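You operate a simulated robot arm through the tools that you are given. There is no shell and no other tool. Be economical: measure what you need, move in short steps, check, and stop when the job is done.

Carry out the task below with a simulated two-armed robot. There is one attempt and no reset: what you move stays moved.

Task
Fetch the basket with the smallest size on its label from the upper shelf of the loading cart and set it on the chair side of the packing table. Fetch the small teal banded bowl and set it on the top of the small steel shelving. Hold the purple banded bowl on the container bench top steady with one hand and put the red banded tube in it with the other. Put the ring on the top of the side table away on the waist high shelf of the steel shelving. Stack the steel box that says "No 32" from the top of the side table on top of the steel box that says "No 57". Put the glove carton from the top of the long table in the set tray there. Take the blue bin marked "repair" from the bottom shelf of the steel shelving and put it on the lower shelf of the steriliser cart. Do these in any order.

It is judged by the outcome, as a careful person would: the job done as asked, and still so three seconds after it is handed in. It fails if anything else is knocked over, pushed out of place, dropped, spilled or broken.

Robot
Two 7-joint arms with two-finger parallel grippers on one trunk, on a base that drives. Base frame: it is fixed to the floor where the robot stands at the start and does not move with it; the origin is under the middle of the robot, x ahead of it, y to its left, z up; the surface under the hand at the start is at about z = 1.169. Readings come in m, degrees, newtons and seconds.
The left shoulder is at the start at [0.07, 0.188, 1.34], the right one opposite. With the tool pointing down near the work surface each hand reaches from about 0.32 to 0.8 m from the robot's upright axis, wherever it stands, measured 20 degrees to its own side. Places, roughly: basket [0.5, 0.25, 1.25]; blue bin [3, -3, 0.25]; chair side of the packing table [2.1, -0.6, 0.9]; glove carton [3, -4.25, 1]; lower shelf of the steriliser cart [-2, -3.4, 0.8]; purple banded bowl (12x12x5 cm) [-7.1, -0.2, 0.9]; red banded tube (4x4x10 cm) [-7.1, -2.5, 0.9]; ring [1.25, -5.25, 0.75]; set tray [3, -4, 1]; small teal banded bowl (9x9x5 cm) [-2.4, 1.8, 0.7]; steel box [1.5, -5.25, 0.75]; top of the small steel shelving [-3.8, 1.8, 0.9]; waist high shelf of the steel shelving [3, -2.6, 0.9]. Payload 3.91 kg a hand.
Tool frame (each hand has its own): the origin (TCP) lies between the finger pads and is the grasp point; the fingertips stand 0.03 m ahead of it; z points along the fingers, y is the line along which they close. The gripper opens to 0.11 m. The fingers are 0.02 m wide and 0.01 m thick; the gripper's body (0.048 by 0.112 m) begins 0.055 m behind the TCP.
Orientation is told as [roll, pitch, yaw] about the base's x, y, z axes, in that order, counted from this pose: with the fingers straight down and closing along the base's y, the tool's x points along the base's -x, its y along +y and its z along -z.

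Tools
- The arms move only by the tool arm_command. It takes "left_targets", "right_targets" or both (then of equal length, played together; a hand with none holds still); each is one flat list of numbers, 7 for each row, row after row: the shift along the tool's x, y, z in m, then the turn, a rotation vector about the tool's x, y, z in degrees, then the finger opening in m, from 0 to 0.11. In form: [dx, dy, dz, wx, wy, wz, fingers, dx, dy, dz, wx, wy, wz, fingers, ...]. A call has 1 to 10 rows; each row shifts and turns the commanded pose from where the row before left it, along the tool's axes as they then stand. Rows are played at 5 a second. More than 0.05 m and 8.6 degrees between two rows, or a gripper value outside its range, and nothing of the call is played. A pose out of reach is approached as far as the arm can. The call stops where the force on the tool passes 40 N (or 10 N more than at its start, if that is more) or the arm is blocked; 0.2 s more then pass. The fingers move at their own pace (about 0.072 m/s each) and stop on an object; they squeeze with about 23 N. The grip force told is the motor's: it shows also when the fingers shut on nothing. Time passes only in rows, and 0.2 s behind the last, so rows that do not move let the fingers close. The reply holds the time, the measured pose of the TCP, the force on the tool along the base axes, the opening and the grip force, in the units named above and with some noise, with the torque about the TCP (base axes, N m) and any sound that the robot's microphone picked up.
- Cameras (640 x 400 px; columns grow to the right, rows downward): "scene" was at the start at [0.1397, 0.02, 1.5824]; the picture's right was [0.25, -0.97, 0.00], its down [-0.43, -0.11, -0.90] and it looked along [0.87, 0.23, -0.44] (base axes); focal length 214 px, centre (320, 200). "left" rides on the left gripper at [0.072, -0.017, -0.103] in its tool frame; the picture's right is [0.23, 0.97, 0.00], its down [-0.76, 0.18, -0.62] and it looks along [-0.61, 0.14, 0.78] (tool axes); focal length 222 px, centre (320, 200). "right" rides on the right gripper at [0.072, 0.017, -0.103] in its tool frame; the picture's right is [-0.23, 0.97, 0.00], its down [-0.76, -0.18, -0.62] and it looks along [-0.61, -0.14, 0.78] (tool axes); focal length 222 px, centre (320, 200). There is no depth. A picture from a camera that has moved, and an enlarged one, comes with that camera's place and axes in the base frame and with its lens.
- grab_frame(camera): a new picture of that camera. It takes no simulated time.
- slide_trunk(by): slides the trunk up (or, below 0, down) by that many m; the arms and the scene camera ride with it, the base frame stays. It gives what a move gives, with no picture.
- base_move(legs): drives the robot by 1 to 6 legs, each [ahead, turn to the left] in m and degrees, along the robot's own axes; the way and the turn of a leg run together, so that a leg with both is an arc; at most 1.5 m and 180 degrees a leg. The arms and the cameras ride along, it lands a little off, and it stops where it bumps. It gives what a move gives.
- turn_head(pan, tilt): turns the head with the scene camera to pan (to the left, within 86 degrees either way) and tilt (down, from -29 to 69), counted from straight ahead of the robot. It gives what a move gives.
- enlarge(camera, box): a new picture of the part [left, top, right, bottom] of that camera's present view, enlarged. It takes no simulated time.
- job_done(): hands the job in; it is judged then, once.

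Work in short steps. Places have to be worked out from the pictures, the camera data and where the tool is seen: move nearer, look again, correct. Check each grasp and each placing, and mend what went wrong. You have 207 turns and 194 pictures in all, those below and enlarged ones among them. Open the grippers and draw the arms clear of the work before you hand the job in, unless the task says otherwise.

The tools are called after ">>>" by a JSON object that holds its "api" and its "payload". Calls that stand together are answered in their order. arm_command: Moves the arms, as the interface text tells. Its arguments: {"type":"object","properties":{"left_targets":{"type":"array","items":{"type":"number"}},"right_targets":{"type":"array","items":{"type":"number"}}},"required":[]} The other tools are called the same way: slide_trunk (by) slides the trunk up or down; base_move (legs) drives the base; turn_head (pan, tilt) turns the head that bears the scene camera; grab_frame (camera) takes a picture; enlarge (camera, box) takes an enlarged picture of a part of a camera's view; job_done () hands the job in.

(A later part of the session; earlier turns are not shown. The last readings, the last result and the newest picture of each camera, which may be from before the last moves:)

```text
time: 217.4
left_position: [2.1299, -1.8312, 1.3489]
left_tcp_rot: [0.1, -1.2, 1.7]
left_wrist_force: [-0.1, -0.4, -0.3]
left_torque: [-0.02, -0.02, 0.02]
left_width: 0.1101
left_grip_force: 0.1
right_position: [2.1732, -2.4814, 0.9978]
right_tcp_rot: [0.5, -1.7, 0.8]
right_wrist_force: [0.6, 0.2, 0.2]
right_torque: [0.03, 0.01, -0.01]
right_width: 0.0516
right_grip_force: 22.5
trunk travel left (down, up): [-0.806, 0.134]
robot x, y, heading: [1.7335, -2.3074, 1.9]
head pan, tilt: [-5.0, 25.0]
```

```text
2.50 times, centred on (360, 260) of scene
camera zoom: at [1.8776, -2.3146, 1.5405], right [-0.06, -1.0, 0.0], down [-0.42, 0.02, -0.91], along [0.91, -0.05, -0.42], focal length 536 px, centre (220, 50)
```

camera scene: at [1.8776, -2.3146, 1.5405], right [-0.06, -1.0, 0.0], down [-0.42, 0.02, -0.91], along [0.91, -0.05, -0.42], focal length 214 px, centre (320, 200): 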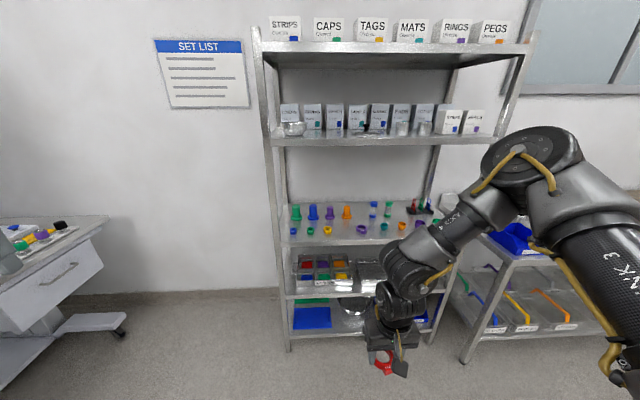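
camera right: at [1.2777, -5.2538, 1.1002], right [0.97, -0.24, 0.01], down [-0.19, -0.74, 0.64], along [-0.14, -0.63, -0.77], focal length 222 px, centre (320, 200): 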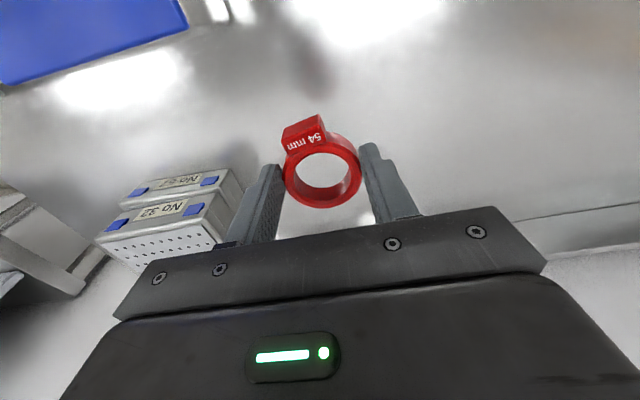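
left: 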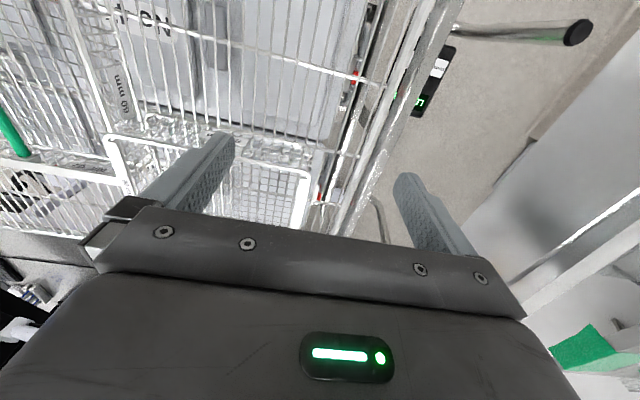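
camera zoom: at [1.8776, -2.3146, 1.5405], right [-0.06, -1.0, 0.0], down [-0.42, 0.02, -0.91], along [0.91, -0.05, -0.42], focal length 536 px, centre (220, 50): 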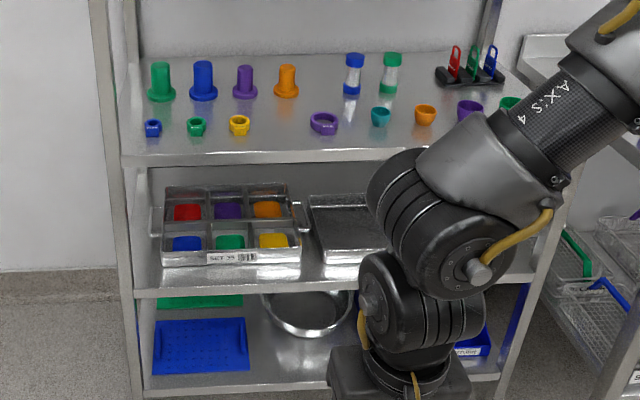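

The gap for the ring is at (2.85, −2.50), shelf z≈0.90, front edge x≈2.747. I drive forward 0.48.

>>> {"api": "base_move", "payload": {"legs": [[0, -1.9], [0.47, 0]]}}

>>> {"api": "turn_head", "payload": {"pan": -15, "tilt": 40}}

>>> {"api": "grab_frame", "payload": {"camera": "scene"}}

>>> {"api": "grab_frame", "payload": {"camera": "right"}}

```text
time: 220.6
left_position: [2.6214, -1.8469, 1.3501]
left_tcp_rot: [-0.1, -1.1, -0.6]
left_wrist_force: [0.8, -0.6, 0.0]
left_torque: [-0.02, -0.02, 0.01]
left_width: 0.11
left_grip_force: 0.1
right_position: [2.6389, -2.5002, 0.9973]
right_tcp_rot: [0.4, -1.7, -1.4]
right_wrist_force: [0.0, 1.0, -0.2]
right_torque: [-0.02, 0.0, -0.01]
right_width: 0.0511
right_grip_force: 22.9
trunk travel left (down, up): [-0.806, 0.134]
robot x, y, heading: [2.211, -2.3083, -0.5]
head pan, tilt: [-5.0, 25.0]
```

```text
time: 221.4
left_position: [2.6239, -1.8477, 1.3487]
left_tcp_rot: [0.0, -1.2, -0.5]
left_wrist_force: [0.2, 0.0, 0.0]
left_torque: [0.01, 0.06, 0.01]
left_width: 0.11
left_grip_force: 0.1
right_position: [2.6412, -2.4991, 0.9978]
right_tcp_rot: [0.4, -1.6, -1.5]
right_wrist_force: [-0.1, 0.3, 0.2]
right_torque: [0.0, 0.03, 0.04]
right_width: 0.0511
right_grip_force: 23.2
trunk travel left (down, up): [-0.806, 0.134]
robot x, y, heading: [2.207, -2.3078, -0.4]
head pan, tilt: [-15.0, 40.0]
```

```text
110 pictures are left
camera scene: at [2.3424, -2.3345, 1.517], right [-0.27, -0.96, 0.0], down [-0.62, 0.17, -0.77], along [0.74, -0.2, -0.64], focal length 214 px, centre (320, 200)
```

scene: 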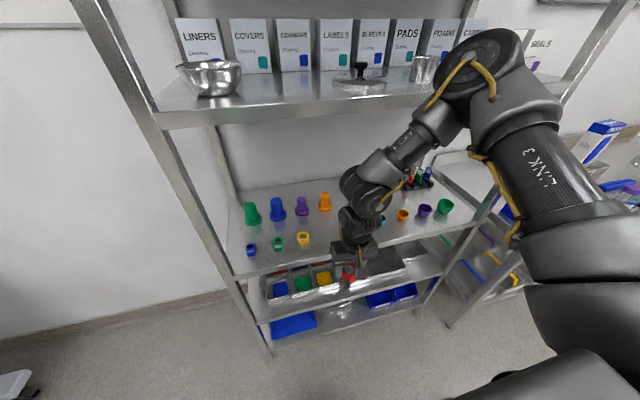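

```text
109 pictures are left
camera right: at [2.567, -2.4807, 1.0971], right [0.25, 0.97, 0.01], down [0.74, -0.2, 0.64], along [0.63, -0.15, -0.77], focal length 222 px, centre (320, 200)
```

right: 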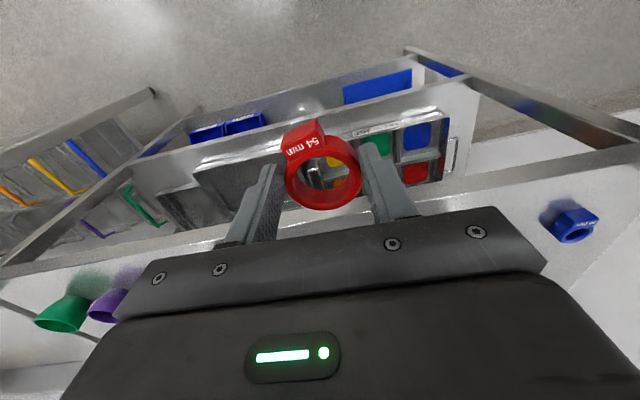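

To keep the elbow under the upper shelf, I raise the hand relative to the shoulder by 0.15 while still in front of the shelf, then lower the trunk by the same.

>>> {"api": "arm_command", "payload": {"right_targets": [0, 0, -0.05, 0, 0, 0, 0.02, 0, 0, -0.05, 0, 0, 0, 0.02, 0, 0, -0.05, 0, 0, 0, 0.02]}}

>>> {"api": "slide_trunk", "payload": {"by": -0.16}}

>>> {"api": "grab_frame", "payload": {"camera": "scene"}}

```text
time: 222.2
left_position: [2.6228, -1.8461, 1.3486]
left_tcp_rot: [0.1, -1.2, -0.5]
left_wrist_force: [0.3, 0.6, -0.8]
left_torque: [0.01, 0.02, 0.02]
left_width: 0.1098
left_grip_force: 0.0
right_position: [2.6391, -2.4991, 1.1482]
right_tcp_rot: [0.4, -1.7, -1.5]
right_wrist_force: [1.0, 0.0, -0.1]
right_torque: [-0.03, 0.02, -0.02]
right_width: 0.0511
right_grip_force: 22.5
trunk travel left (down, up): [-0.806, 0.134]
robot x, y, heading: [2.2113, -2.3089, -0.3]
head pan, tilt: [-15.0, 40.0]
```

```text
time: 224.0
left_position: [2.623, -1.8465, 1.1887]
left_tcp_rot: [0.0, -1.2, -0.5]
left_wrist_force: [0.0, 0.8, 0.3]
left_torque: [0.01, -0.03, 0.02]
left_width: 0.11
left_grip_force: 0.1
right_position: [2.6393, -2.499, 0.9875]
right_tcp_rot: [0.4, -1.6, -1.4]
right_wrist_force: [0.0, 0.0, -0.2]
right_torque: [0.03, 0.01, -0.01]
right_width: 0.0511
right_grip_force: 22.9
trunk travel left (down, up): [-0.646, 0.294]
robot x, y, heading: [2.2105, -2.3089, -0.0]
head pan, tilt: [-15.0, 40.0]
```

```text
108 pictures are left
camera scene: at [2.3414, -2.3346, 1.3571], right [-0.27, -0.96, 0.0], down [-0.62, 0.17, -0.77], along [0.74, -0.2, -0.64], focal length 214 px, centre (320, 200)
```

scene: 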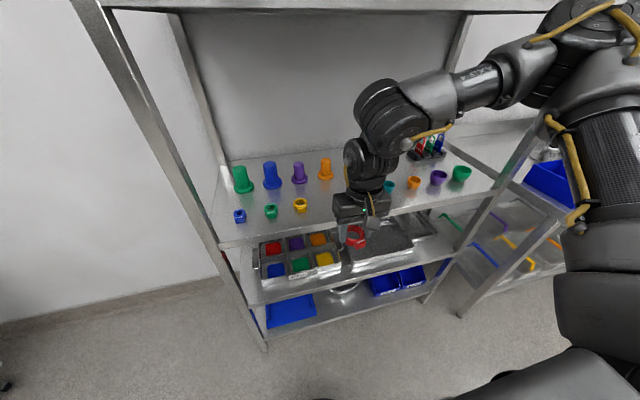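

The elbow is near the upper shelf's level; I back 6 cm so the arm goes in straighter (elbow lower), then extend toward the spot part way and check.

>>> {"api": "base_move", "payload": {"legs": [[-0.06, 0]]}}

>>> {"api": "arm_command", "payload": {"right_targets": [-0.04, 0, 0, 0, 0, 0, 0.02, -0.04, 0, 0, 0, 0, 0, 0.02, -0.04, 0, 0, 0, 0, 0, 0.02, -0.04, 0, 0, 0, 0, 0, 0.02]}}

>>> {"api": "grab_frame", "payload": {"camera": "scene"}}

>>> {"api": "grab_frame", "payload": {"camera": "right"}}

```text
time: 225.0
left_position: [2.5638, -1.8473, 1.1879]
left_tcp_rot: [0.0, -1.1, -0.5]
left_wrist_force: [-1.1, -0.2, 0.1]
left_torque: [0.0, 0.01, -0.01]
left_width: 0.1099
left_grip_force: 0.0
right_position: [2.5813, -2.4989, 0.9863]
right_tcp_rot: [0.4, -1.6, -1.3]
right_wrist_force: [0.7, 0.5, -2.0]
right_torque: [0.01, -0.02, -0.02]
right_width: 0.051
right_grip_force: 22.7
trunk travel left (down, up): [-0.646, 0.294]
robot x, y, heading: [2.1485, -2.3091, -0.4]
head pan, tilt: [-15.0, 40.0]
```

```text
time: 226.0
left_position: [2.566, -1.8462, 1.1876]
left_tcp_rot: [-0.1, -1.1, -0.5]
left_wrist_force: [-0.2, 0.2, -0.8]
left_torque: [-0.04, 0.01, 0.03]
left_width: 0.1099
left_grip_force: 0.1
right_position: [2.5811, -2.4985, 0.9881]
right_tcp_rot: [0.3, -1.7, -1.3]
right_wrist_force: [0.3, -0.9, 0.1]
right_torque: [-0.02, 0.0, -0.02]
right_width: 0.0511
right_grip_force: 23.7
right hand out of reach, approached as far as the arm can: row 1, 2, 3, 4
trunk travel left (down, up): [-0.646, 0.294]
robot x, y, heading: [2.1523, -2.3111, -0.3]
head pan, tilt: [-15.0, 40.0]
```

```text
107 pictures are left
camera scene: at [2.2836, -2.3342, 1.357], right [-0.27, -0.96, 0.0], down [-0.62, 0.17, -0.77], along [0.74, -0.2, -0.64], focal length 214 px, centre (320, 200)
```

scene: 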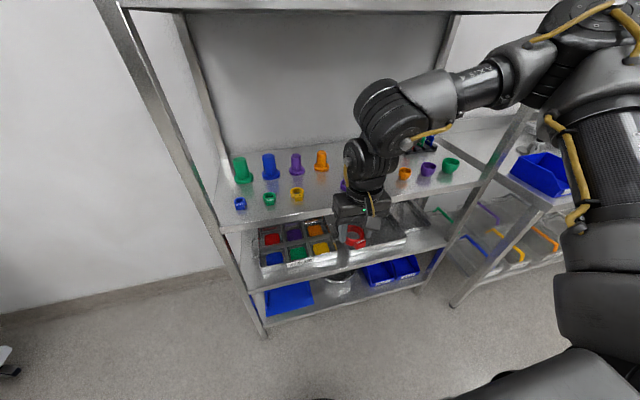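

```text
106 pictures are left
camera right: at [2.507, -2.4802, 1.087], right [0.25, 0.97, 0.01], down [0.74, -0.2, 0.64], along [0.62, -0.15, -0.77], focal length 222 px, centre (320, 200)
```

right: 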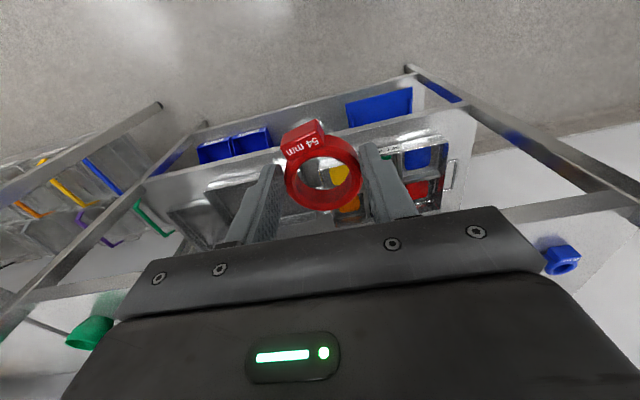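

It didn't move: probably a wrist limit at this yaw. Earlier the hand reached far better turned by −90°, so I turn it that way (fingers then front and back of the ring, also better for the gap).

>>> {"api": "arm_command", "payload": {"right_targets": [0, 0, 0, 0, 0, 8.5, 0.02, 0, 0, 0, 0, 0, 8.5, 0.02, 0, 0, 0, 0, 0, 8.5, 0.02, 0, 0, 0, 0, 0, 8.5, 0.02, 0, 0, 0, 0, 0, 8.5, 0.02, 0, 0, 0, 0, 0, 8.5, 0.02, 0, 0, 0, 0, 0, 8.5, 0.02, 0, 0, 0, 0, 0, 8.5, 0.02, 0, 0, 0, 0, 0, 8.5, 0.02, 0, 0, 0, 0, 0, 8.5, 0.02]}}

>>> {"api": "arm_command", "payload": {"right_targets": [0, 0.04, 0, 0, 0, 0, 0.02, 0, 0.04, 0, 0, 0, 0, 0.02]}}

>>> {"api": "grab_frame", "payload": {"camera": "scene"}}

```text
time: 228.2
left_position: [2.5643, -1.8458, 1.1889]
left_tcp_rot: [0.0, -1.1, -0.5]
left_wrist_force: [0.6, 0.3, 0.1]
left_torque: [0.01, 0.0, 0.01]
left_width: 0.11
left_grip_force: 0.1
right_position: [2.582, -2.4986, 0.9889]
right_tcp_rot: [1.7, 0.3, -86.6]
right_wrist_force: [0.3, -0.5, -0.4]
right_torque: [0.01, 0.0, 0.01]
right_width: 0.0511
right_grip_force: 22.6
trunk travel left (down, up): [-0.646, 0.294]
robot x, y, heading: [2.1503, -2.3091, -0.4]
head pan, tilt: [-15.0, 40.0]
```

```text
time: 228.8
left_position: [2.5661, -1.8446, 1.1875]
left_tcp_rot: [0.0, -1.1, -0.5]
left_wrist_force: [0.3, 0.0, -0.1]
left_torque: [0.0, -0.01, 0.0]
left_width: 0.11
left_grip_force: 0.0
right_position: [2.6614, -2.4928, 0.9873]
right_tcp_rot: [1.6, 0.2, -86.4]
right_wrist_force: [-0.3, -0.3, -0.9]
right_torque: [0.01, 0.01, 0.02]
right_width: 0.0513
right_grip_force: 22.8
trunk travel left (down, up): [-0.646, 0.294]
robot x, y, heading: [2.1487, -2.3064, -0.3]
head pan, tilt: [-15.0, 40.0]
```

```text
105 pictures are left
camera scene: at [2.284, -2.3335, 1.3569], right [-0.27, -0.96, 0.0], down [-0.62, 0.17, -0.77], along [0.74, -0.2, -0.64], focal length 214 px, centre (320, 200)
```

scene: 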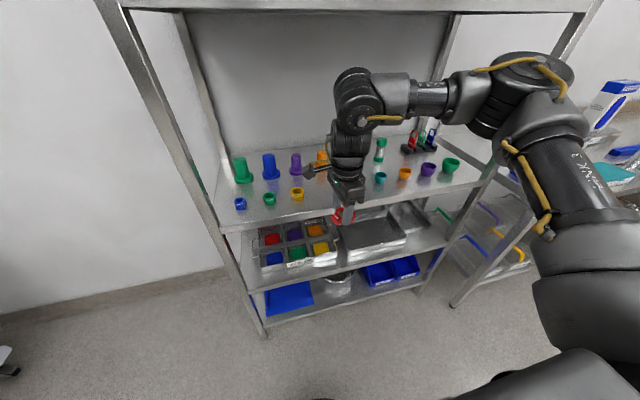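

It moves now. I extend into the shelf to about (2.85, −2.50).

>>> {"api": "arm_command", "payload": {"right_targets": [-0.003, 0.04, 0, 0, 0, 0, 0.02, -0.004, 0.04, 0, 0, 0, 0, 0.02, -0.004, 0.04, 0, 0, 0, 0, 0.02, -0.004, 0.04, 0, 0, 0, 0, 0.02, -0.004, 0.029, 0, 0, 0, 0, 0.02]}}

>>> {"api": "grab_frame", "payload": {"camera": "scene"}}

>>> {"api": "grab_frame", "payload": {"camera": "right"}}

```text
time: 230.0
left_position: [2.5652, -1.8442, 1.1882]
left_tcp_rot: [0.0, -1.2, -0.5]
left_wrist_force: [0.0, 0.3, 0.4]
left_torque: [0.01, 0.0, -0.02]
left_width: 0.11
left_grip_force: 0.0
right_position: [2.8499, -2.4972, 0.997]
right_tcp_rot: [1.8, 0.3, -86.2]
right_wrist_force: [-0.1, -0.7, -0.1]
right_torque: [0.01, 0.04, -0.01]
right_width: 0.0514
right_grip_force: 23.3
trunk travel left (down, up): [-0.646, 0.294]
robot x, y, heading: [2.1465, -2.3092, -0.5]
head pan, tilt: [-15.0, 40.0]
```

```text
104 pictures are left
camera scene: at [2.2833, -2.332, 1.3571], right [-0.27, -0.96, 0.0], down [-0.62, 0.17, -0.77], along [0.74, -0.2, -0.64], focal length 214 px, centre (320, 200)
```

scene: 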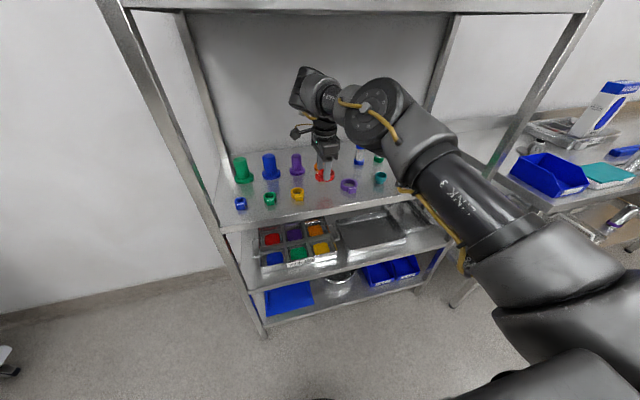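

```text
103 pictures are left
camera right: at [2.8598, -2.4241, 1.0998], right [0.99, -0.16, 0.03], down [-0.15, -0.78, 0.61], along [-0.08, -0.61, -0.79], focal length 222 px, centre (320, 200)
```

right: 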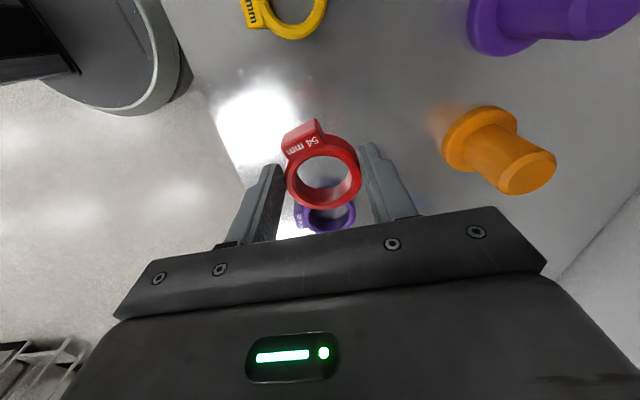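

Nicely in the gap: yellow at y −2.415, purple at −2.598. I centre at −2.505 and lower to contact.

>>> {"api": "arm_command", "payload": {"right_targets": [-0.008, 0, 0.02, 0, 0, 0, 0.02, 0, 0, 0.02, 0, 0, 0, 0.02, 0, 0, 0.01, 0, 0, 0, 0.02, 0, 0, 0.006, 0, 0, 0, 0.02, 0, 0, 0, 0, 0, 0, 0.02]}}

>>> {"api": "grab_frame", "payload": {"camera": "right"}}

```text
time: 231.2
left_position: [2.5622, -1.8472, 1.1893]
left_tcp_rot: [0.0, -1.2, -0.5]
left_wrist_force: [0.5, -0.5, 0.1]
left_torque: [-0.02, 0.0, 0.0]
left_width: 0.1098
left_grip_force: 0.1
right_position: [2.8502, -2.5066, 0.9408]
right_tcp_rot: [1.9, 0.2, -86.4]
right_wrist_force: [3.4, -0.4, 14.5]
right_torque: [-0.54, -0.05, 0.09]
right_width: 0.0512
right_grip_force: 22.9
trunk travel left (down, up): [-0.646, 0.294]
robot x, y, heading: [2.1519, -2.3055, -0.4]
head pan, tilt: [-15.0, 40.0]
```

```text
102 pictures are left
camera right: at [2.8602, -2.4337, 1.0444], right [0.99, -0.17, 0.03], down [-0.15, -0.78, 0.61], along [-0.08, -0.61, -0.79], focal length 222 px, centre (320, 200)
```

right: 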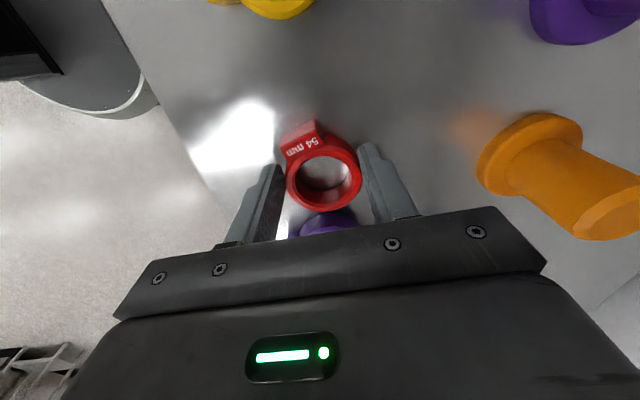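

Contact (14.5 N). I open moderately, lift, and withdraw.

>>> {"api": "arm_command", "payload": {"right_targets": [0, 0, -0.001, 0, 0, 0, 0.07, 0, 0, 0, 0, 0, 0, 0.075, 0, 0, -0.03, 0, 0, 0, 0.075, 0, 0, -0.04, 0, 0, 0, 0.075, 0, -0.045, 0, 0, 0, 0, 0.075, 0, -0.045, 0, 0, 0, 0, 0.075, 0, -0.045, 0, 0, 0, 0, 0.075, 0, -0.045, 0, 0, 0, 0, 0.075, 0, -0.045, 0, 0, 0, 0, 0.075]}}

>>> {"api": "enlarge", "payload": {"camera": "scene", "box": [200, 120, 480, 320]}}

```text
time: 233.2
left_position: [2.5639, -1.8487, 1.1893]
left_tcp_rot: [0.1, -1.1, -0.5]
left_wrist_force: [-0.4, 0.2, -0.7]
left_torque: [0.02, 0.0, -0.02]
left_width: 0.1099
left_grip_force: 0.1
right_position: [2.6222, -2.5248, 1.0034]
right_tcp_rot: [1.8, 0.4, -86.4]
right_wrist_force: [0.2, -0.7, 0.6]
right_torque: [-0.01, 0.01, 0.01]
right_width: 0.0751
right_grip_force: 0.1
trunk travel left (down, up): [-0.646, 0.294]
robot x, y, heading: [2.1429, -2.306, -0.5]
head pan, tilt: [-15.0, 40.0]
```

```text
2.00 times, centred on (340, 220) of scene
camera zoom: at [2.2817, -2.3347, 1.3572], right [-0.27, -0.96, 0.0], down [-0.62, 0.17, -0.77], along [0.74, -0.2, -0.64], focal length 429 px, centre (280, 160)
```

zoom: 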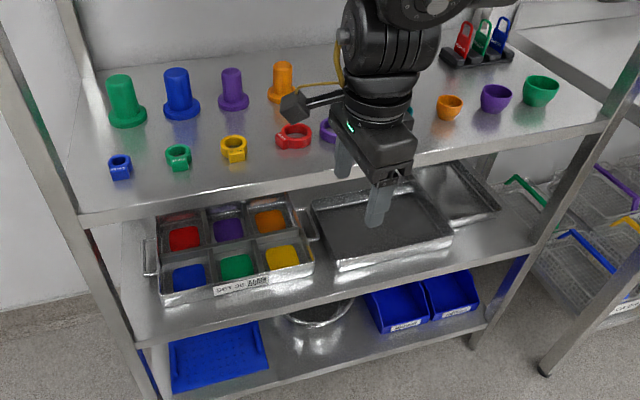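

Ring placed in the row. Next, the blue bins on the bottom shelf: I reposition in front of them and lower the trunk to read labels.

>>> {"api": "base_move", "payload": {"legs": [[-0.4, 0], [0, -90], [0.45, 0], [0, 90]]}}

>>> {"api": "slide_trunk", "payload": {"by": -0.35}}

>>> {"api": "turn_head", "payload": {"pan": -10, "tilt": 25}}

>>> {"api": "grab_frame", "payload": {"camera": "scene"}}

```text
time: 245.6
left_position: [2.1591, -2.2782, 1.1883]
left_tcp_rot: [0.0, -1.1, 1.9]
left_wrist_force: [-0.4, 0.2, -0.2]
left_torque: [0.02, -0.02, -0.02]
left_width: 0.1101
left_grip_force: 0.0
right_position: [2.2469, -2.9526, 1.0009]
right_tcp_rot: [1.7, 0.3, -84.0]
right_wrist_force: [0.3, -0.4, -0.2]
right_torque: [0.02, -0.04, 0.0]
right_width: 0.0751
right_grip_force: 0.2
trunk travel left (down, up): [-0.646, 0.294]
robot x, y, heading: [1.7638, -2.7583, 1.8]
head pan, tilt: [-15.0, 40.0]
```

```text
time: 249.0
left_position: [2.1582, -2.2787, 0.8389]
left_tcp_rot: [0.0, -1.1, 1.8]
left_wrist_force: [0.4, 0.0, 0.8]
left_torque: [0.05, 0.01, -0.03]
left_width: 0.11
left_grip_force: 0.1
right_position: [2.246, -2.9529, 0.6524]
right_tcp_rot: [1.7, 0.3, -84.0]
right_wrist_force: [-0.2, -0.4, -0.3]
right_torque: [-0.02, 0.01, 0.03]
right_width: 0.075
right_grip_force: 0.1
trunk travel left (down, up): [-0.296, 0.644]
robot x, y, heading: [1.7651, -2.7608, 2.0]
head pan, tilt: [-15.0, 40.0]
```

```text
time: 249.8
left_position: [2.1584, -2.2787, 0.8387]
left_tcp_rot: [0.0, -1.1, 1.9]
left_wrist_force: [-0.8, 0.3, 0.0]
left_torque: [0.03, 0.01, 0.02]
left_width: 0.1101
left_grip_force: 0.2
right_position: [2.2474, -2.9536, 0.6515]
right_tcp_rot: [1.7, 0.3, -83.9]
right_wrist_force: [0.9, 0.3, -0.3]
right_torque: [-0.02, -0.03, 0.01]
right_width: 0.0751
right_grip_force: 0.2
trunk travel left (down, up): [-0.296, 0.644]
robot x, y, heading: [1.7649, -2.753, 2.2]
head pan, tilt: [-10.0, 25.0]
```

```text
100 pictures are left
camera scene: at [1.9064, -2.7712, 1.0303], right [-0.14, -0.99, 0.0], down [-0.42, 0.06, -0.91], along [0.9, -0.13, -0.42], focal length 214 px, centre (320, 200)
```

scene: 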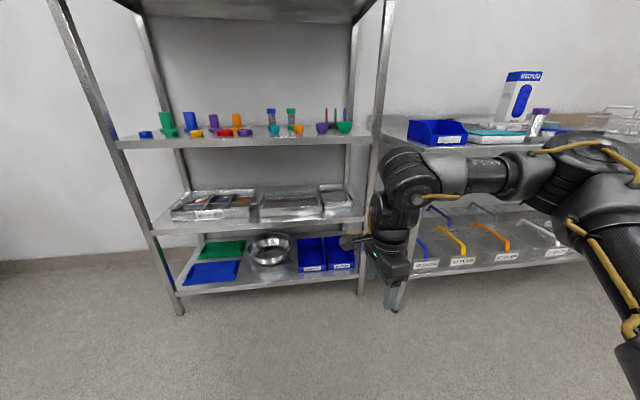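

>>> {"api": "enlarge", "payload": {"camera": "scene", "box": [230, 210, 370, 300]}}

```text
4.44 times, centred on (300, 255) of scene
camera zoom: at [1.9064, -2.7712, 1.0303], right [-0.14, -0.99, 0.0], down [-0.42, 0.06, -0.91], along [0.9, -0.13, -0.42], focal length 953 px, centre (409, -44)
```

zoom: 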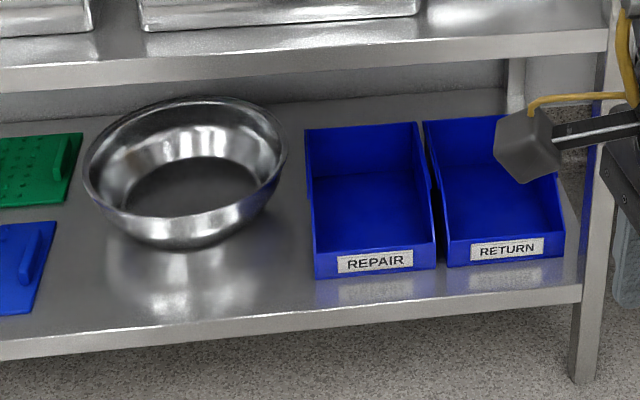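

"REPAIR" is the left bin, at x≈2.79–2.96, y≈−2.86, shelf z≈0.19; its left side wall (y≈−2.785) is free to pinch with a forward-tilted left hand. First I fold the right hand up and back and tilt the left hand forward.

>>> {"api": "arm_command", "payload": {"right_targets": [0, -0.02, -0.04, 0, 0, 0, 0.05, 0, -0.02, -0.04, 0, 0, 0, 0.05, 0, -0.02, -0.04, 0, 0, 0, 0.05, 0, -0.02, -0.04, 0, 0, 0, 0.05, 0, -0.02, -0.04, 0, 0, 0, 0.05, 0, -0.02, -0.04, 0, 0, 0, 0.05], "left_targets": [0, 0, 0, 0, -8.3, 0, 0.06, 0, 0, 0, 0, -8.3, 0, 0.05, 0, 0, 0, 0, -8.3, 0, 0.05, 0, 0, 0, 0, -8.3, 0, 0.05, 0, 0, 0, 0, -8.3, 0, 0.05, 0, 0, 0, 0, -8.3, 0, 0.05]}}

>>> {"api": "base_move", "payload": {"legs": [[0, -22.6], [0.3, 0], [0, 20.6]]}}

>>> {"api": "turn_head", "payload": {"pan": 8, "tilt": 35}}

>>> {"api": "grab_frame", "payload": {"camera": "scene"}}

```text
time: 251.2
left_position: [2.1585, -2.2773, 0.8374]
left_tcp_rot: [-0.1, -51.1, 2.1]
left_wrist_force: [-0.2, 0.8, -0.4]
left_torque: [-0.01, 0.02, 0.0]
left_width: 0.0503
left_grip_force: 0.0
right_position: [2.1201, -2.9653, 0.8893]
right_tcp_rot: [1.7, 0.2, -84.0]
right_wrist_force: [-0.6, -0.1, 0.5]
right_torque: [-0.03, -0.01, 0.01]
right_width: 0.0501
right_grip_force: 0.0
trunk travel left (down, up): [-0.296, 0.644]
robot x, y, heading: [1.7661, -2.7562, 1.8]
head pan, tilt: [-10.0, 25.0]
```

```text
time: 255.5
left_position: [2.451, -2.395, 0.8386]
left_tcp_rot: [0.0, -50.9, 0.3]
left_wrist_force: [-0.3, 0.1, -0.1]
left_torque: [-0.03, 0.01, 0.02]
left_width: 0.0499
left_grip_force: 0.1
right_position: [2.3935, -3.0825, 0.8875]
right_tcp_rot: [1.7, 0.2, -85.7]
right_wrist_force: [-0.8, 0.1, 0.0]
right_torque: [-0.06, 0.01, -0.02]
right_width: 0.0501
right_grip_force: 0.1
trunk travel left (down, up): [-0.296, 0.644]
robot x, y, heading: [2.0446, -2.8599, 0.5]
head pan, tilt: [-10.0, 25.0]
```

```text
time: 256.4
left_position: [2.4502, -2.3966, 0.8385]
left_tcp_rot: [0.1, -50.9, 0.1]
left_wrist_force: [0.0, 0.3, -0.1]
left_torque: [-0.02, 0.0, -0.01]
left_width: 0.0499
left_grip_force: 0.1
right_position: [2.3938, -3.0826, 0.8872]
right_tcp_rot: [1.7, 0.2, -85.7]
right_wrist_force: [0.2, 0.7, -0.1]
right_torque: [0.02, 0.04, 0.0]
right_width: 0.0503
right_grip_force: 0.0
trunk travel left (down, up): [-0.296, 0.644]
robot x, y, heading: [2.0426, -2.8582, 0.4]
head pan, tilt: [8.0, 35.0]
```

```text
98 pictures are left
camera scene: at [2.1803, -2.8525, 1.0147], right [0.14, -0.99, 0.0], down [-0.57, -0.08, -0.82], along [0.81, 0.12, -0.57], focal length 214 px, centre (320, 200)
```

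scene: 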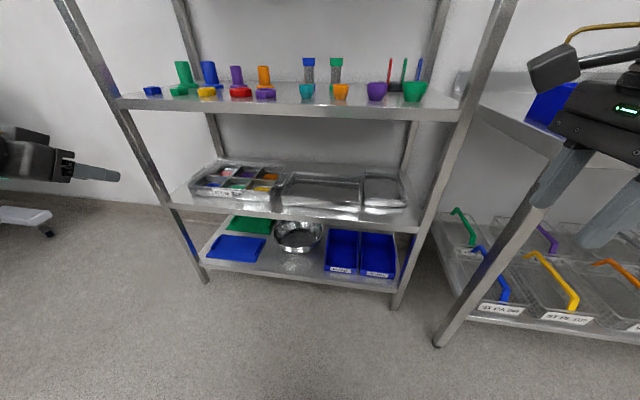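

I lower the trunk 0.27 and move the left hand sideways to in front of the bin's left wall.

>>> {"api": "slide_trunk", "payload": {"by": -0.27}}

>>> {"api": "arm_command", "payload": {"left_targets": [0, -0.045, 0, 0, 0, 0, 0.05, 0, -0.045, 0, 0, 0, 0, 0.05, 0, -0.045, 0, 0, 0, 0, 0.05, 0, -0.045, 0, 0, 0, 0, 0.05, 0, -0.045, 0, 0, 0, 0, 0.05, 0, -0.045, 0, 0, 0, 0, 0.05, 0, -0.045, 0, 0, 0, 0, 0.05, 0, -0.04, 0, 0, 0, 0, 0.05]}}

>>> {"api": "turn_head", "payload": {"pan": 0, "tilt": 30}}

>>> {"api": "grab_frame", "payload": {"camera": "left"}}

>>> {"api": "grab_frame", "payload": {"camera": "scene"}}

```text
time: 259.1
left_position: [2.4513, -2.3965, 0.5689]
left_tcp_rot: [0.0, -50.9, 0.2]
left_wrist_force: [0.3, -0.4, 0.1]
left_torque: [0.0, 0.01, -0.01]
left_width: 0.0499
left_grip_force: 0.1
right_position: [2.3927, -3.0831, 0.6174]
right_tcp_rot: [1.8, 0.3, -85.7]
right_wrist_force: [0.2, 0.2, 0.7]
right_torque: [-0.02, 0.01, 0.02]
right_width: 0.05
right_grip_force: 0.0
trunk travel left (down, up): [-0.026, 0.914]
robot x, y, heading: [2.0432, -2.8614, 0.5]
head pan, tilt: [8.0, 35.0]
```

```text
time: 260.9
left_position: [2.4668, -2.5328, 0.577]
left_tcp_rot: [0.0, -51.0, -0.1]
left_wrist_force: [-0.1, -0.9, 1.0]
left_torque: [0.0, 0.04, -0.02]
left_width: 0.0503
left_grip_force: 0.1
left hand out of reach, approached as far as the arm can: row 3, 4, 5, 6, 7, 8
right_position: [2.393, -3.0825, 0.6178]
right_tcp_rot: [1.6, 0.3, -85.8]
right_wrist_force: [1.1, 0.2, 0.4]
right_torque: [-0.01, 0.01, -0.02]
right_width: 0.0499
right_grip_force: 0.1
trunk travel left (down, up): [-0.026, 0.914]
robot x, y, heading: [2.0402, -2.8615, 0.2]
head pan, tilt: [8.0, 35.0]
```

```text
time: 261.6
left_position: [2.4658, -2.5343, 0.5763]
left_tcp_rot: [0.0, -51.0, -0.1]
left_wrist_force: [-0.6, 0.5, 0.0]
left_torque: [0.01, 0.0, -0.05]
left_width: 0.05
left_grip_force: 0.0
right_position: [2.3928, -3.0835, 0.6175]
right_tcp_rot: [1.7, 0.3, -85.6]
right_wrist_force: [-0.3, -0.6, 1.1]
right_torque: [0.01, 0.0, -0.01]
right_width: 0.0499
right_grip_force: 0.1
trunk travel left (down, up): [-0.026, 0.914]
robot x, y, heading: [2.0427, -2.8583, 0.3]
head pan, tilt: [0.0, 30.0]
```

```text
97 pictures are left
camera left: at [2.3401, -2.5498, 0.5857], right [-0.14, 0.97, -0.18], down [0.0, 0.18, 0.98], along [0.99, 0.14, -0.02], focal length 222 px, centre (320, 200)
```

left: 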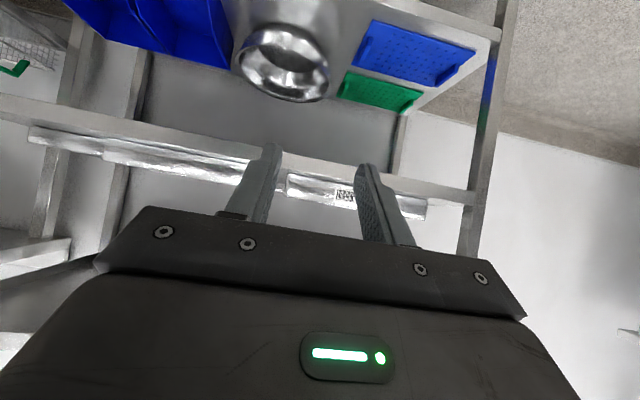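

```text
96 pictures are left
camera scene: at [2.1836, -2.8647, 0.7524], right [0.01, -1.0, 0.0], down [-0.5, 0.0, -0.87], along [0.87, 0.0, -0.5], focal length 214 px, centre (320, 200)
```

scene: 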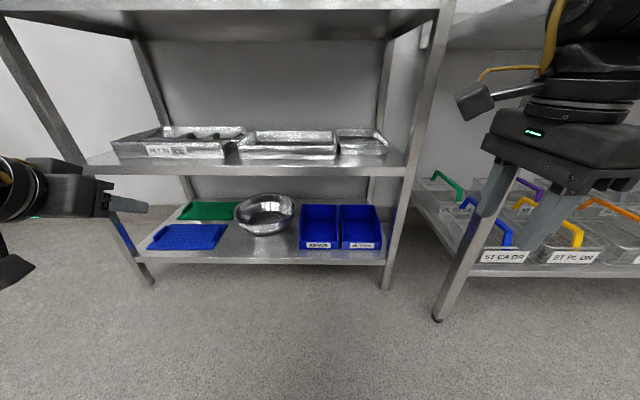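

The left hand can't come inward at this yaw. By analogy with the right arm it should work with the hand yawed outward, so I'll approach with the robot heading −40° and the hand yawed +40°. I drive to the diagonal start.

>>> {"api": "base_move", "payload": {"legs": [[0, 89.7], [0.5, 0], [0, -130]]}}

>>> {"api": "arm_command", "payload": {"left_targets": [0, 0, 0, -6.2, 0, -5.03, 0.05, 0, 0, 0, -6.2, 0, -5.03, 0.05, 0, 0, 0, -6.2, 0, -5.03, 0.05, 0, 0, 0, -6.2, 0, -5.03, 0.05, 0, 0, 0, -6.2, 0, -5.03, 0.05]}}

>>> {"api": "grab_frame", "payload": {"camera": "left"}}

```text
time: 273.6
left_position: [2.5941, -2.3924, 0.5764]
left_tcp_rot: [0.0, -51.0, -41.7]
left_wrist_force: [0.0, -1.0, -0.3]
left_torque: [0.03, 0.0, 0.01]
left_width: 0.0503
left_grip_force: 0.1
right_position: [2.1764, -2.7533, 0.6179]
right_tcp_rot: [1.6, 0.4, -127.2]
right_wrist_force: [-0.3, 0.4, -0.2]
right_torque: [0.0, 0.01, 0.01]
right_width: 0.0503
right_grip_force: 0.2
trunk travel left (down, up): [-0.026, 0.914]
robot x, y, heading: [2.0556, -2.3601, -41.5]
head pan, tilt: [0.0, 30.0]
```

```text
time: 274.9
left_position: [2.676, -2.1528, 0.5308]
left_tcp_rot: [-0.1, -51.1, -2.6]
left_wrist_force: [-0.8, 0.2, -0.9]
left_torque: [0.0, 0.01, 0.0]
left_width: 0.0497
left_grip_force: 0.2
left hand out of reach, approached as far as the arm can: row 1, 2, 3, 4, 5
right_position: [2.176, -2.7537, 0.6177]
right_tcp_rot: [1.6, 0.3, -127.3]
right_wrist_force: [0.4, 0.7, -0.3]
right_torque: [0.01, -0.03, -0.01]
right_width: 0.0501
right_grip_force: 0.1
trunk travel left (down, up): [-0.026, 0.914]
robot x, y, heading: [2.0628, -2.3585, -41.5]
head pan, tilt: [0.0, 30.0]
```

```text
95 pictures are left
camera left: at [2.5491, -2.1634, 0.5399], right [-0.1, 0.98, -0.18], down [0.0, 0.18, 0.98], along [1.0, 0.1, -0.02], focal length 222 px, centre (320, 200)
```

left: 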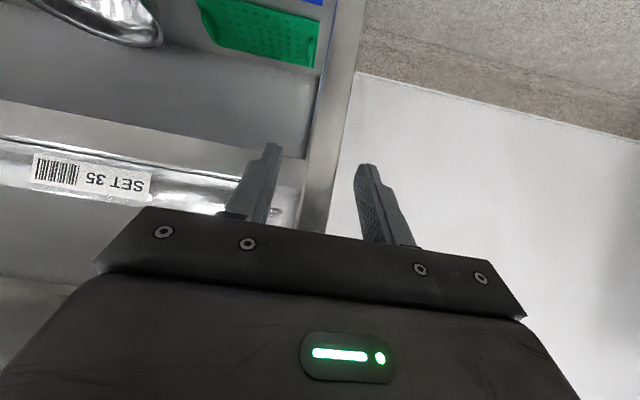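

That pushed the hand outward, the wrong way. Better: the right hand with its well-working outward yaw. I'll stand parallel to the shelf facing north at (2.28, −3.03) with the shelf at my right, so the right hand tilts outward into the shelf.

>>> {"api": "base_move", "payload": {"legs": [[-0.4, 0], [0, -48.5], [0.945, 0], [0, 90], [0.52, 0], [0, 90]]}}

>>> {"api": "turn_head", "payload": {"pan": -75, "tilt": 40}}

>>> {"api": "grab_frame", "payload": {"camera": "scene"}}

```text
time: 290.2
left_position: [2.5418, -2.4826, 0.5308]
left_tcp_rot: [0.0, -51.1, 39.3]
left_wrist_force: [0.0, -0.5, -0.9]
left_torque: [0.02, 0.0, -0.01]
left_width: 0.0502
left_grip_force: 0.1
right_position: [2.5652, -3.2647, 0.6183]
right_tcp_rot: [0.6, 0.1, -85.4]
right_wrist_force: [-6.5, -0.2, 3.0]
right_torque: [-0.07, -0.53, -0.15]
right_width: 0.05
right_grip_force: 0.0
trunk travel left (down, up): [-0.026, 0.914]
robot x, y, heading: [2.2214, -3.047, 0.8]
head pan, tilt: [0.0, 30.0]
stopped in leg 5: the force on the tool passed its limit at 132 N (the readings are from after the stop); the commanded pose is now the measured one
```

```text
time: 291.7
left_position: [2.5412, -2.4833, 0.5323]
left_tcp_rot: [-0.1, -51.1, 39.4]
left_wrist_force: [1.1, 0.4, -0.2]
left_torque: [0.03, 0.03, -0.02]
left_width: 0.0499
left_grip_force: 0.1
right_position: [2.5653, -3.2639, 0.6168]
right_tcp_rot: [0.6, 0.2, -85.5]
right_wrist_force: [-10.7, -0.8, 2.8]
right_torque: [-0.04, -0.81, -0.23]
right_width: 0.05
right_grip_force: 0.0
trunk travel left (down, up): [-0.026, 0.914]
robot x, y, heading: [2.2209, -3.0492, 0.8]
head pan, tilt: [-75.0, 40.0]
```

```text
94 pictures are left
camera scene: at [2.2935, -3.1305, 0.7372], right [-0.96, -0.27, 0.0], down [-0.17, 0.62, -0.77], along [0.21, -0.74, -0.64], focal length 214 px, centre (320, 200)
```

scene: 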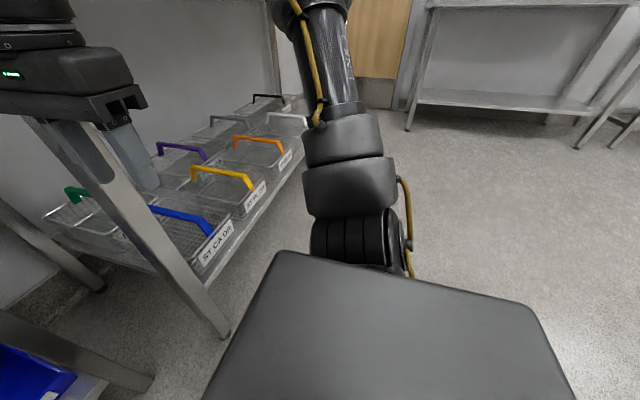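

The right hand bumped the long table's leg. I back off at once and check the table.

>>> {"api": "base_move", "payload": {"legs": [[-0.25, 0]]}}

>>> {"api": "slide_trunk", "payload": {"by": 0.5}}

>>> {"api": "turn_head", "payload": {"pan": -45, "tilt": 25}}

>>> {"api": "grab_frame", "payload": {"camera": "scene"}}

```text
time: 293.5
left_position: [2.2911, -2.4858, 0.5315]
left_tcp_rot: [0.0, -51.1, 39.5]
left_wrist_force: [-0.1, 1.3, -0.6]
left_torque: [0.01, 0.01, 0.02]
left_width: 0.0498
left_grip_force: 0.1
right_position: [2.3171, -3.2669, 0.6183]
right_tcp_rot: [0.4, 0.2, -85.2]
right_wrist_force: [-0.6, -0.5, -1.2]
right_torque: [0.01, 0.02, 0.03]
right_width: 0.0504
right_grip_force: 0.0
trunk travel left (down, up): [-0.026, 0.914]
robot x, y, heading: [1.9742, -3.0503, 0.9]
head pan, tilt: [-75.0, 40.0]
```

```text
refused: 0.5 is not a number from -0.4 to 0.4
```

```text
time: 294.4
left_position: [2.2913, -2.4861, 0.5308]
left_tcp_rot: [0.1, -51.1, 39.5]
left_wrist_force: [0.3, -0.8, 0.1]
left_torque: [0.01, -0.01, 0.0]
left_width: 0.05
left_grip_force: 0.0
right_position: [2.3175, -3.2662, 0.6171]
right_tcp_rot: [0.5, 0.1, -85.2]
right_wrist_force: [-0.3, 0.0, 0.4]
right_torque: [-0.02, 0.0, 0.02]
right_width: 0.0497
right_grip_force: 0.1
trunk travel left (down, up): [-0.026, 0.914]
robot x, y, heading: [1.9735, -3.0472, 0.9]
head pan, tilt: [-45.0, 25.0]
```

```text
93 pictures are left
camera scene: at [2.0888, -3.1162, 0.7604], right [-0.7, -0.72, 0.0], down [-0.3, 0.29, -0.91], along [0.65, -0.63, -0.42], focal length 214 px, centre (320, 200)
```

scene: 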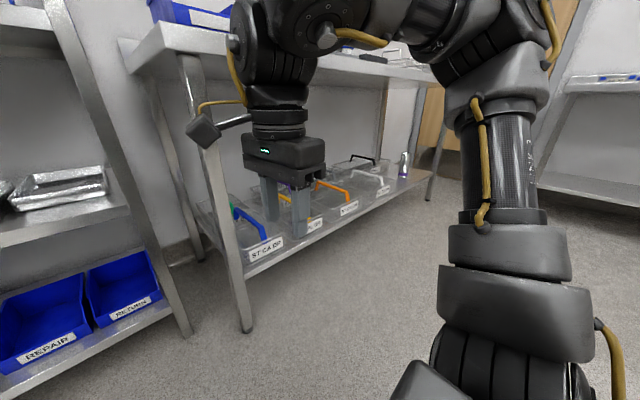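

I raise the trunk to check the items on the long table.

>>> {"api": "slide_trunk", "payload": {"by": 0.4}}

>>> {"api": "turn_head", "payload": {"pan": -50, "tilt": 15}}

>>> {"api": "grab_frame", "payload": {"camera": "scene"}}

```text
time: 298.2
left_position: [2.2907, -2.4851, 0.9316]
left_tcp_rot: [0.0, -51.1, 39.4]
left_wrist_force: [-0.5, -0.2, -0.1]
left_torque: [0.0, 0.0, -0.01]
left_width: 0.05
left_grip_force: 0.0
right_position: [2.3185, -3.2662, 1.0188]
right_tcp_rot: [0.5, 0.2, -85.2]
right_wrist_force: [0.2, 0.7, 0.4]
right_torque: [-0.02, 0.01, 0.0]
right_width: 0.05
right_grip_force: 0.0
trunk travel left (down, up): [-0.426, 0.514]
robot x, y, heading: [1.97, -3.0501, 1.0]
head pan, tilt: [-45.0, 25.0]
```

```text
time: 299.0
left_position: [2.2899, -2.4865, 0.9307]
left_tcp_rot: [0.0, -51.0, 39.5]
left_wrist_force: [0.2, 0.5, 0.2]
left_torque: [-0.01, -0.01, 0.03]
left_width: 0.0498
left_grip_force: 0.1
right_position: [2.3186, -3.2661, 1.0174]
right_tcp_rot: [0.5, 0.2, -85.2]
right_wrist_force: [0.1, 0.6, 0.5]
right_torque: [0.01, -0.04, 0.02]
right_width: 0.0502
right_grip_force: 0.1
trunk travel left (down, up): [-0.426, 0.514]
robot x, y, heading: [1.9692, -3.049, 0.8]
head pan, tilt: [-50.0, 15.0]
```

```text
92 pictures are left
camera scene: at [2.0839, -3.1226, 1.1766], right [-0.76, -0.66, 0.0], down [-0.17, 0.2, -0.97], along [0.63, -0.73, -0.26], focal length 214 px, centre (320, 200)
```

scene: 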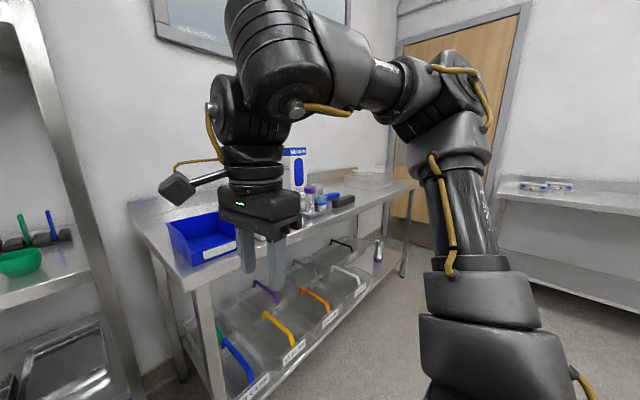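

Carton and table are fine. I tread more carefully: drive in a gentle S to stand parallel to the shelf at x≈2.2, facing north.

>>> {"api": "base_move", "payload": {"legs": [[0, 59], [0.46, 0], [0, 30], [-0.36, 0]]}}

>>> {"api": "turn_head", "payload": {"pan": -60, "tilt": 45}}

>>> {"api": "grab_frame", "payload": {"camera": "scene"}}

```text
time: 307.7
left_position: [1.6516, -2.6682, 0.9317]
left_tcp_rot: [0.0, -51.1, 127.8]
left_wrist_force: [0.4, 0.1, 0.1]
left_torque: [0.01, 0.02, 0.02]
left_width: 0.0503
left_grip_force: 0.1
right_position: [2.4331, -2.6664, 1.0179]
right_tcp_rot: [0.6, 0.2, 3.1]
right_wrist_force: [-0.4, 0.0, -0.5]
right_torque: [-0.01, -0.01, 0.0]
right_width: 0.0498
right_grip_force: 0.1
trunk travel left (down, up): [-0.426, 0.514]
robot x, y, heading: [2.2107, -3.0054, 89.2]
head pan, tilt: [-50.0, 15.0]
```

```text
time: 308.7
left_position: [1.6519, -2.669, 0.9309]
left_tcp_rot: [0.0, -51.1, 127.8]
left_wrist_force: [0.0, -0.4, 0.4]
left_torque: [0.0, 0.05, 0.01]
left_width: 0.0503
left_grip_force: 0.0
right_position: [2.4343, -2.6648, 1.0176]
right_tcp_rot: [0.5, 0.2, 3.2]
right_wrist_force: [-0.4, 0.4, 0.2]
right_torque: [-0.03, 0.0, -0.01]
right_width: 0.05
right_grip_force: 0.0
trunk travel left (down, up): [-0.426, 0.514]
robot x, y, heading: [2.2059, -3.0044, 89.5]
head pan, tilt: [-60.0, 45.0]
```

```text
91 pictures are left
camera scene: at [2.2792, -2.9181, 1.1299], right [0.49, -0.87, 0.0], down [-0.62, -0.35, -0.71], along [0.62, 0.35, -0.71], focal length 214 px, centre (320, 200)
```

scene: 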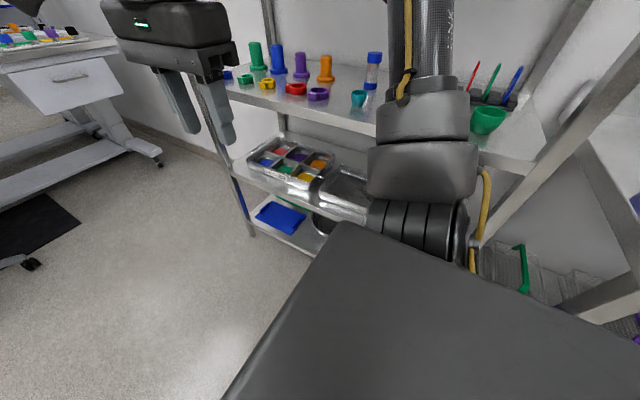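

The shelf is now at my right. Standing a bit farther out gives the arm room; I shift to x≈2.08, then lower the trunk and tilt the right hand outward.

>>> {"api": "base_move", "payload": {"legs": [[0, 30], [0.25, 0], [0, -29.5], [-0.2, 0]]}}

>>> {"api": "slide_trunk", "payload": {"by": -0.4}}

>>> {"api": "arm_command", "payload": {"right_targets": [0, 0, 0, 0, -8, 0, 0.05, 0, 0, 0, 0, -8, 0, 0.05, 0, 0, 0, 0, -8, 0, 0.05, 0, 0, 0, 0, -8, 0, 0.05, 0, 0, 0, 0, -8, 0, 0.05, 0, 0, 0, 0, -8, 0, 0.05]}}

>>> {"api": "grab_frame", "payload": {"camera": "right"}}

```text
time: 314.6
left_position: [1.5205, -2.6645, 0.9318]
left_tcp_rot: [-0.1, -51.0, 129.4]
left_wrist_force: [0.5, -0.4, 0.2]
left_torque: [0.03, -0.02, 0.01]
left_width: 0.0502
left_grip_force: 0.1
right_position: [2.3021, -2.6386, 1.0185]
right_tcp_rot: [0.7, 0.2, 4.8]
right_wrist_force: [-0.8, -0.4, 0.0]
right_torque: [0.02, -0.01, -0.02]
right_width: 0.0502
right_grip_force: 0.1
trunk travel left (down, up): [-0.426, 0.514]
robot x, y, heading: [2.0797, -2.9828, 90.9]
head pan, tilt: [-60.0, 45.0]
```

```text
time: 318.5
left_position: [1.5216, -2.662, 0.5319]
left_tcp_rot: [-0.1, -51.1, 129.5]
left_wrist_force: [0.6, 0.6, 0.2]
left_torque: [-0.03, -0.01, -0.01]
left_width: 0.0502
left_grip_force: 0.1
right_position: [2.3017, -2.6376, 0.6177]
right_tcp_rot: [0.5, 0.2, 4.9]
right_wrist_force: [0.0, 0.8, 0.0]
right_torque: [-0.02, -0.03, -0.03]
right_width: 0.0502
right_grip_force: 0.0
trunk travel left (down, up): [-0.026, 0.914]
robot x, y, heading: [2.0832, -2.986, 90.8]
head pan, tilt: [-60.0, 45.0]
```

```text
time: 319.9
left_position: [1.5211, -2.6627, 0.5308]
left_tcp_rot: [-0.1, -51.1, 129.4]
left_wrist_force: [-0.3, 0.1, -0.5]
left_torque: [0.02, -0.03, 0.01]
left_width: 0.0503
left_grip_force: 0.0
right_position: [2.2996, -2.6306, 0.6037]
right_tcp_rot: [0.8, -47.8, 4.2]
right_wrist_force: [-0.5, -1.2, 0.4]
right_torque: [0.03, 0.0, 0.01]
right_width: 0.0501
right_grip_force: 0.1
right hand out of reach, approached as far as the arm can: row 4, 5, 6
trunk travel left (down, up): [-0.026, 0.914]
robot x, y, heading: [2.0844, -2.9814, 90.8]
head pan, tilt: [-60.0, 45.0]
```

```text
90 pictures are left
camera right: at [2.1747, -2.6242, 0.6185], right [0.07, 0.98, 0.18], down [0.06, -0.18, 0.98], along [1.0, -0.06, -0.07], focal length 222 px, centre (320, 200)
```

right: 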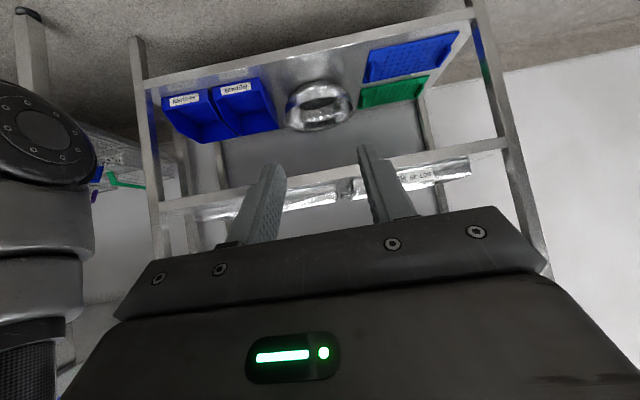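

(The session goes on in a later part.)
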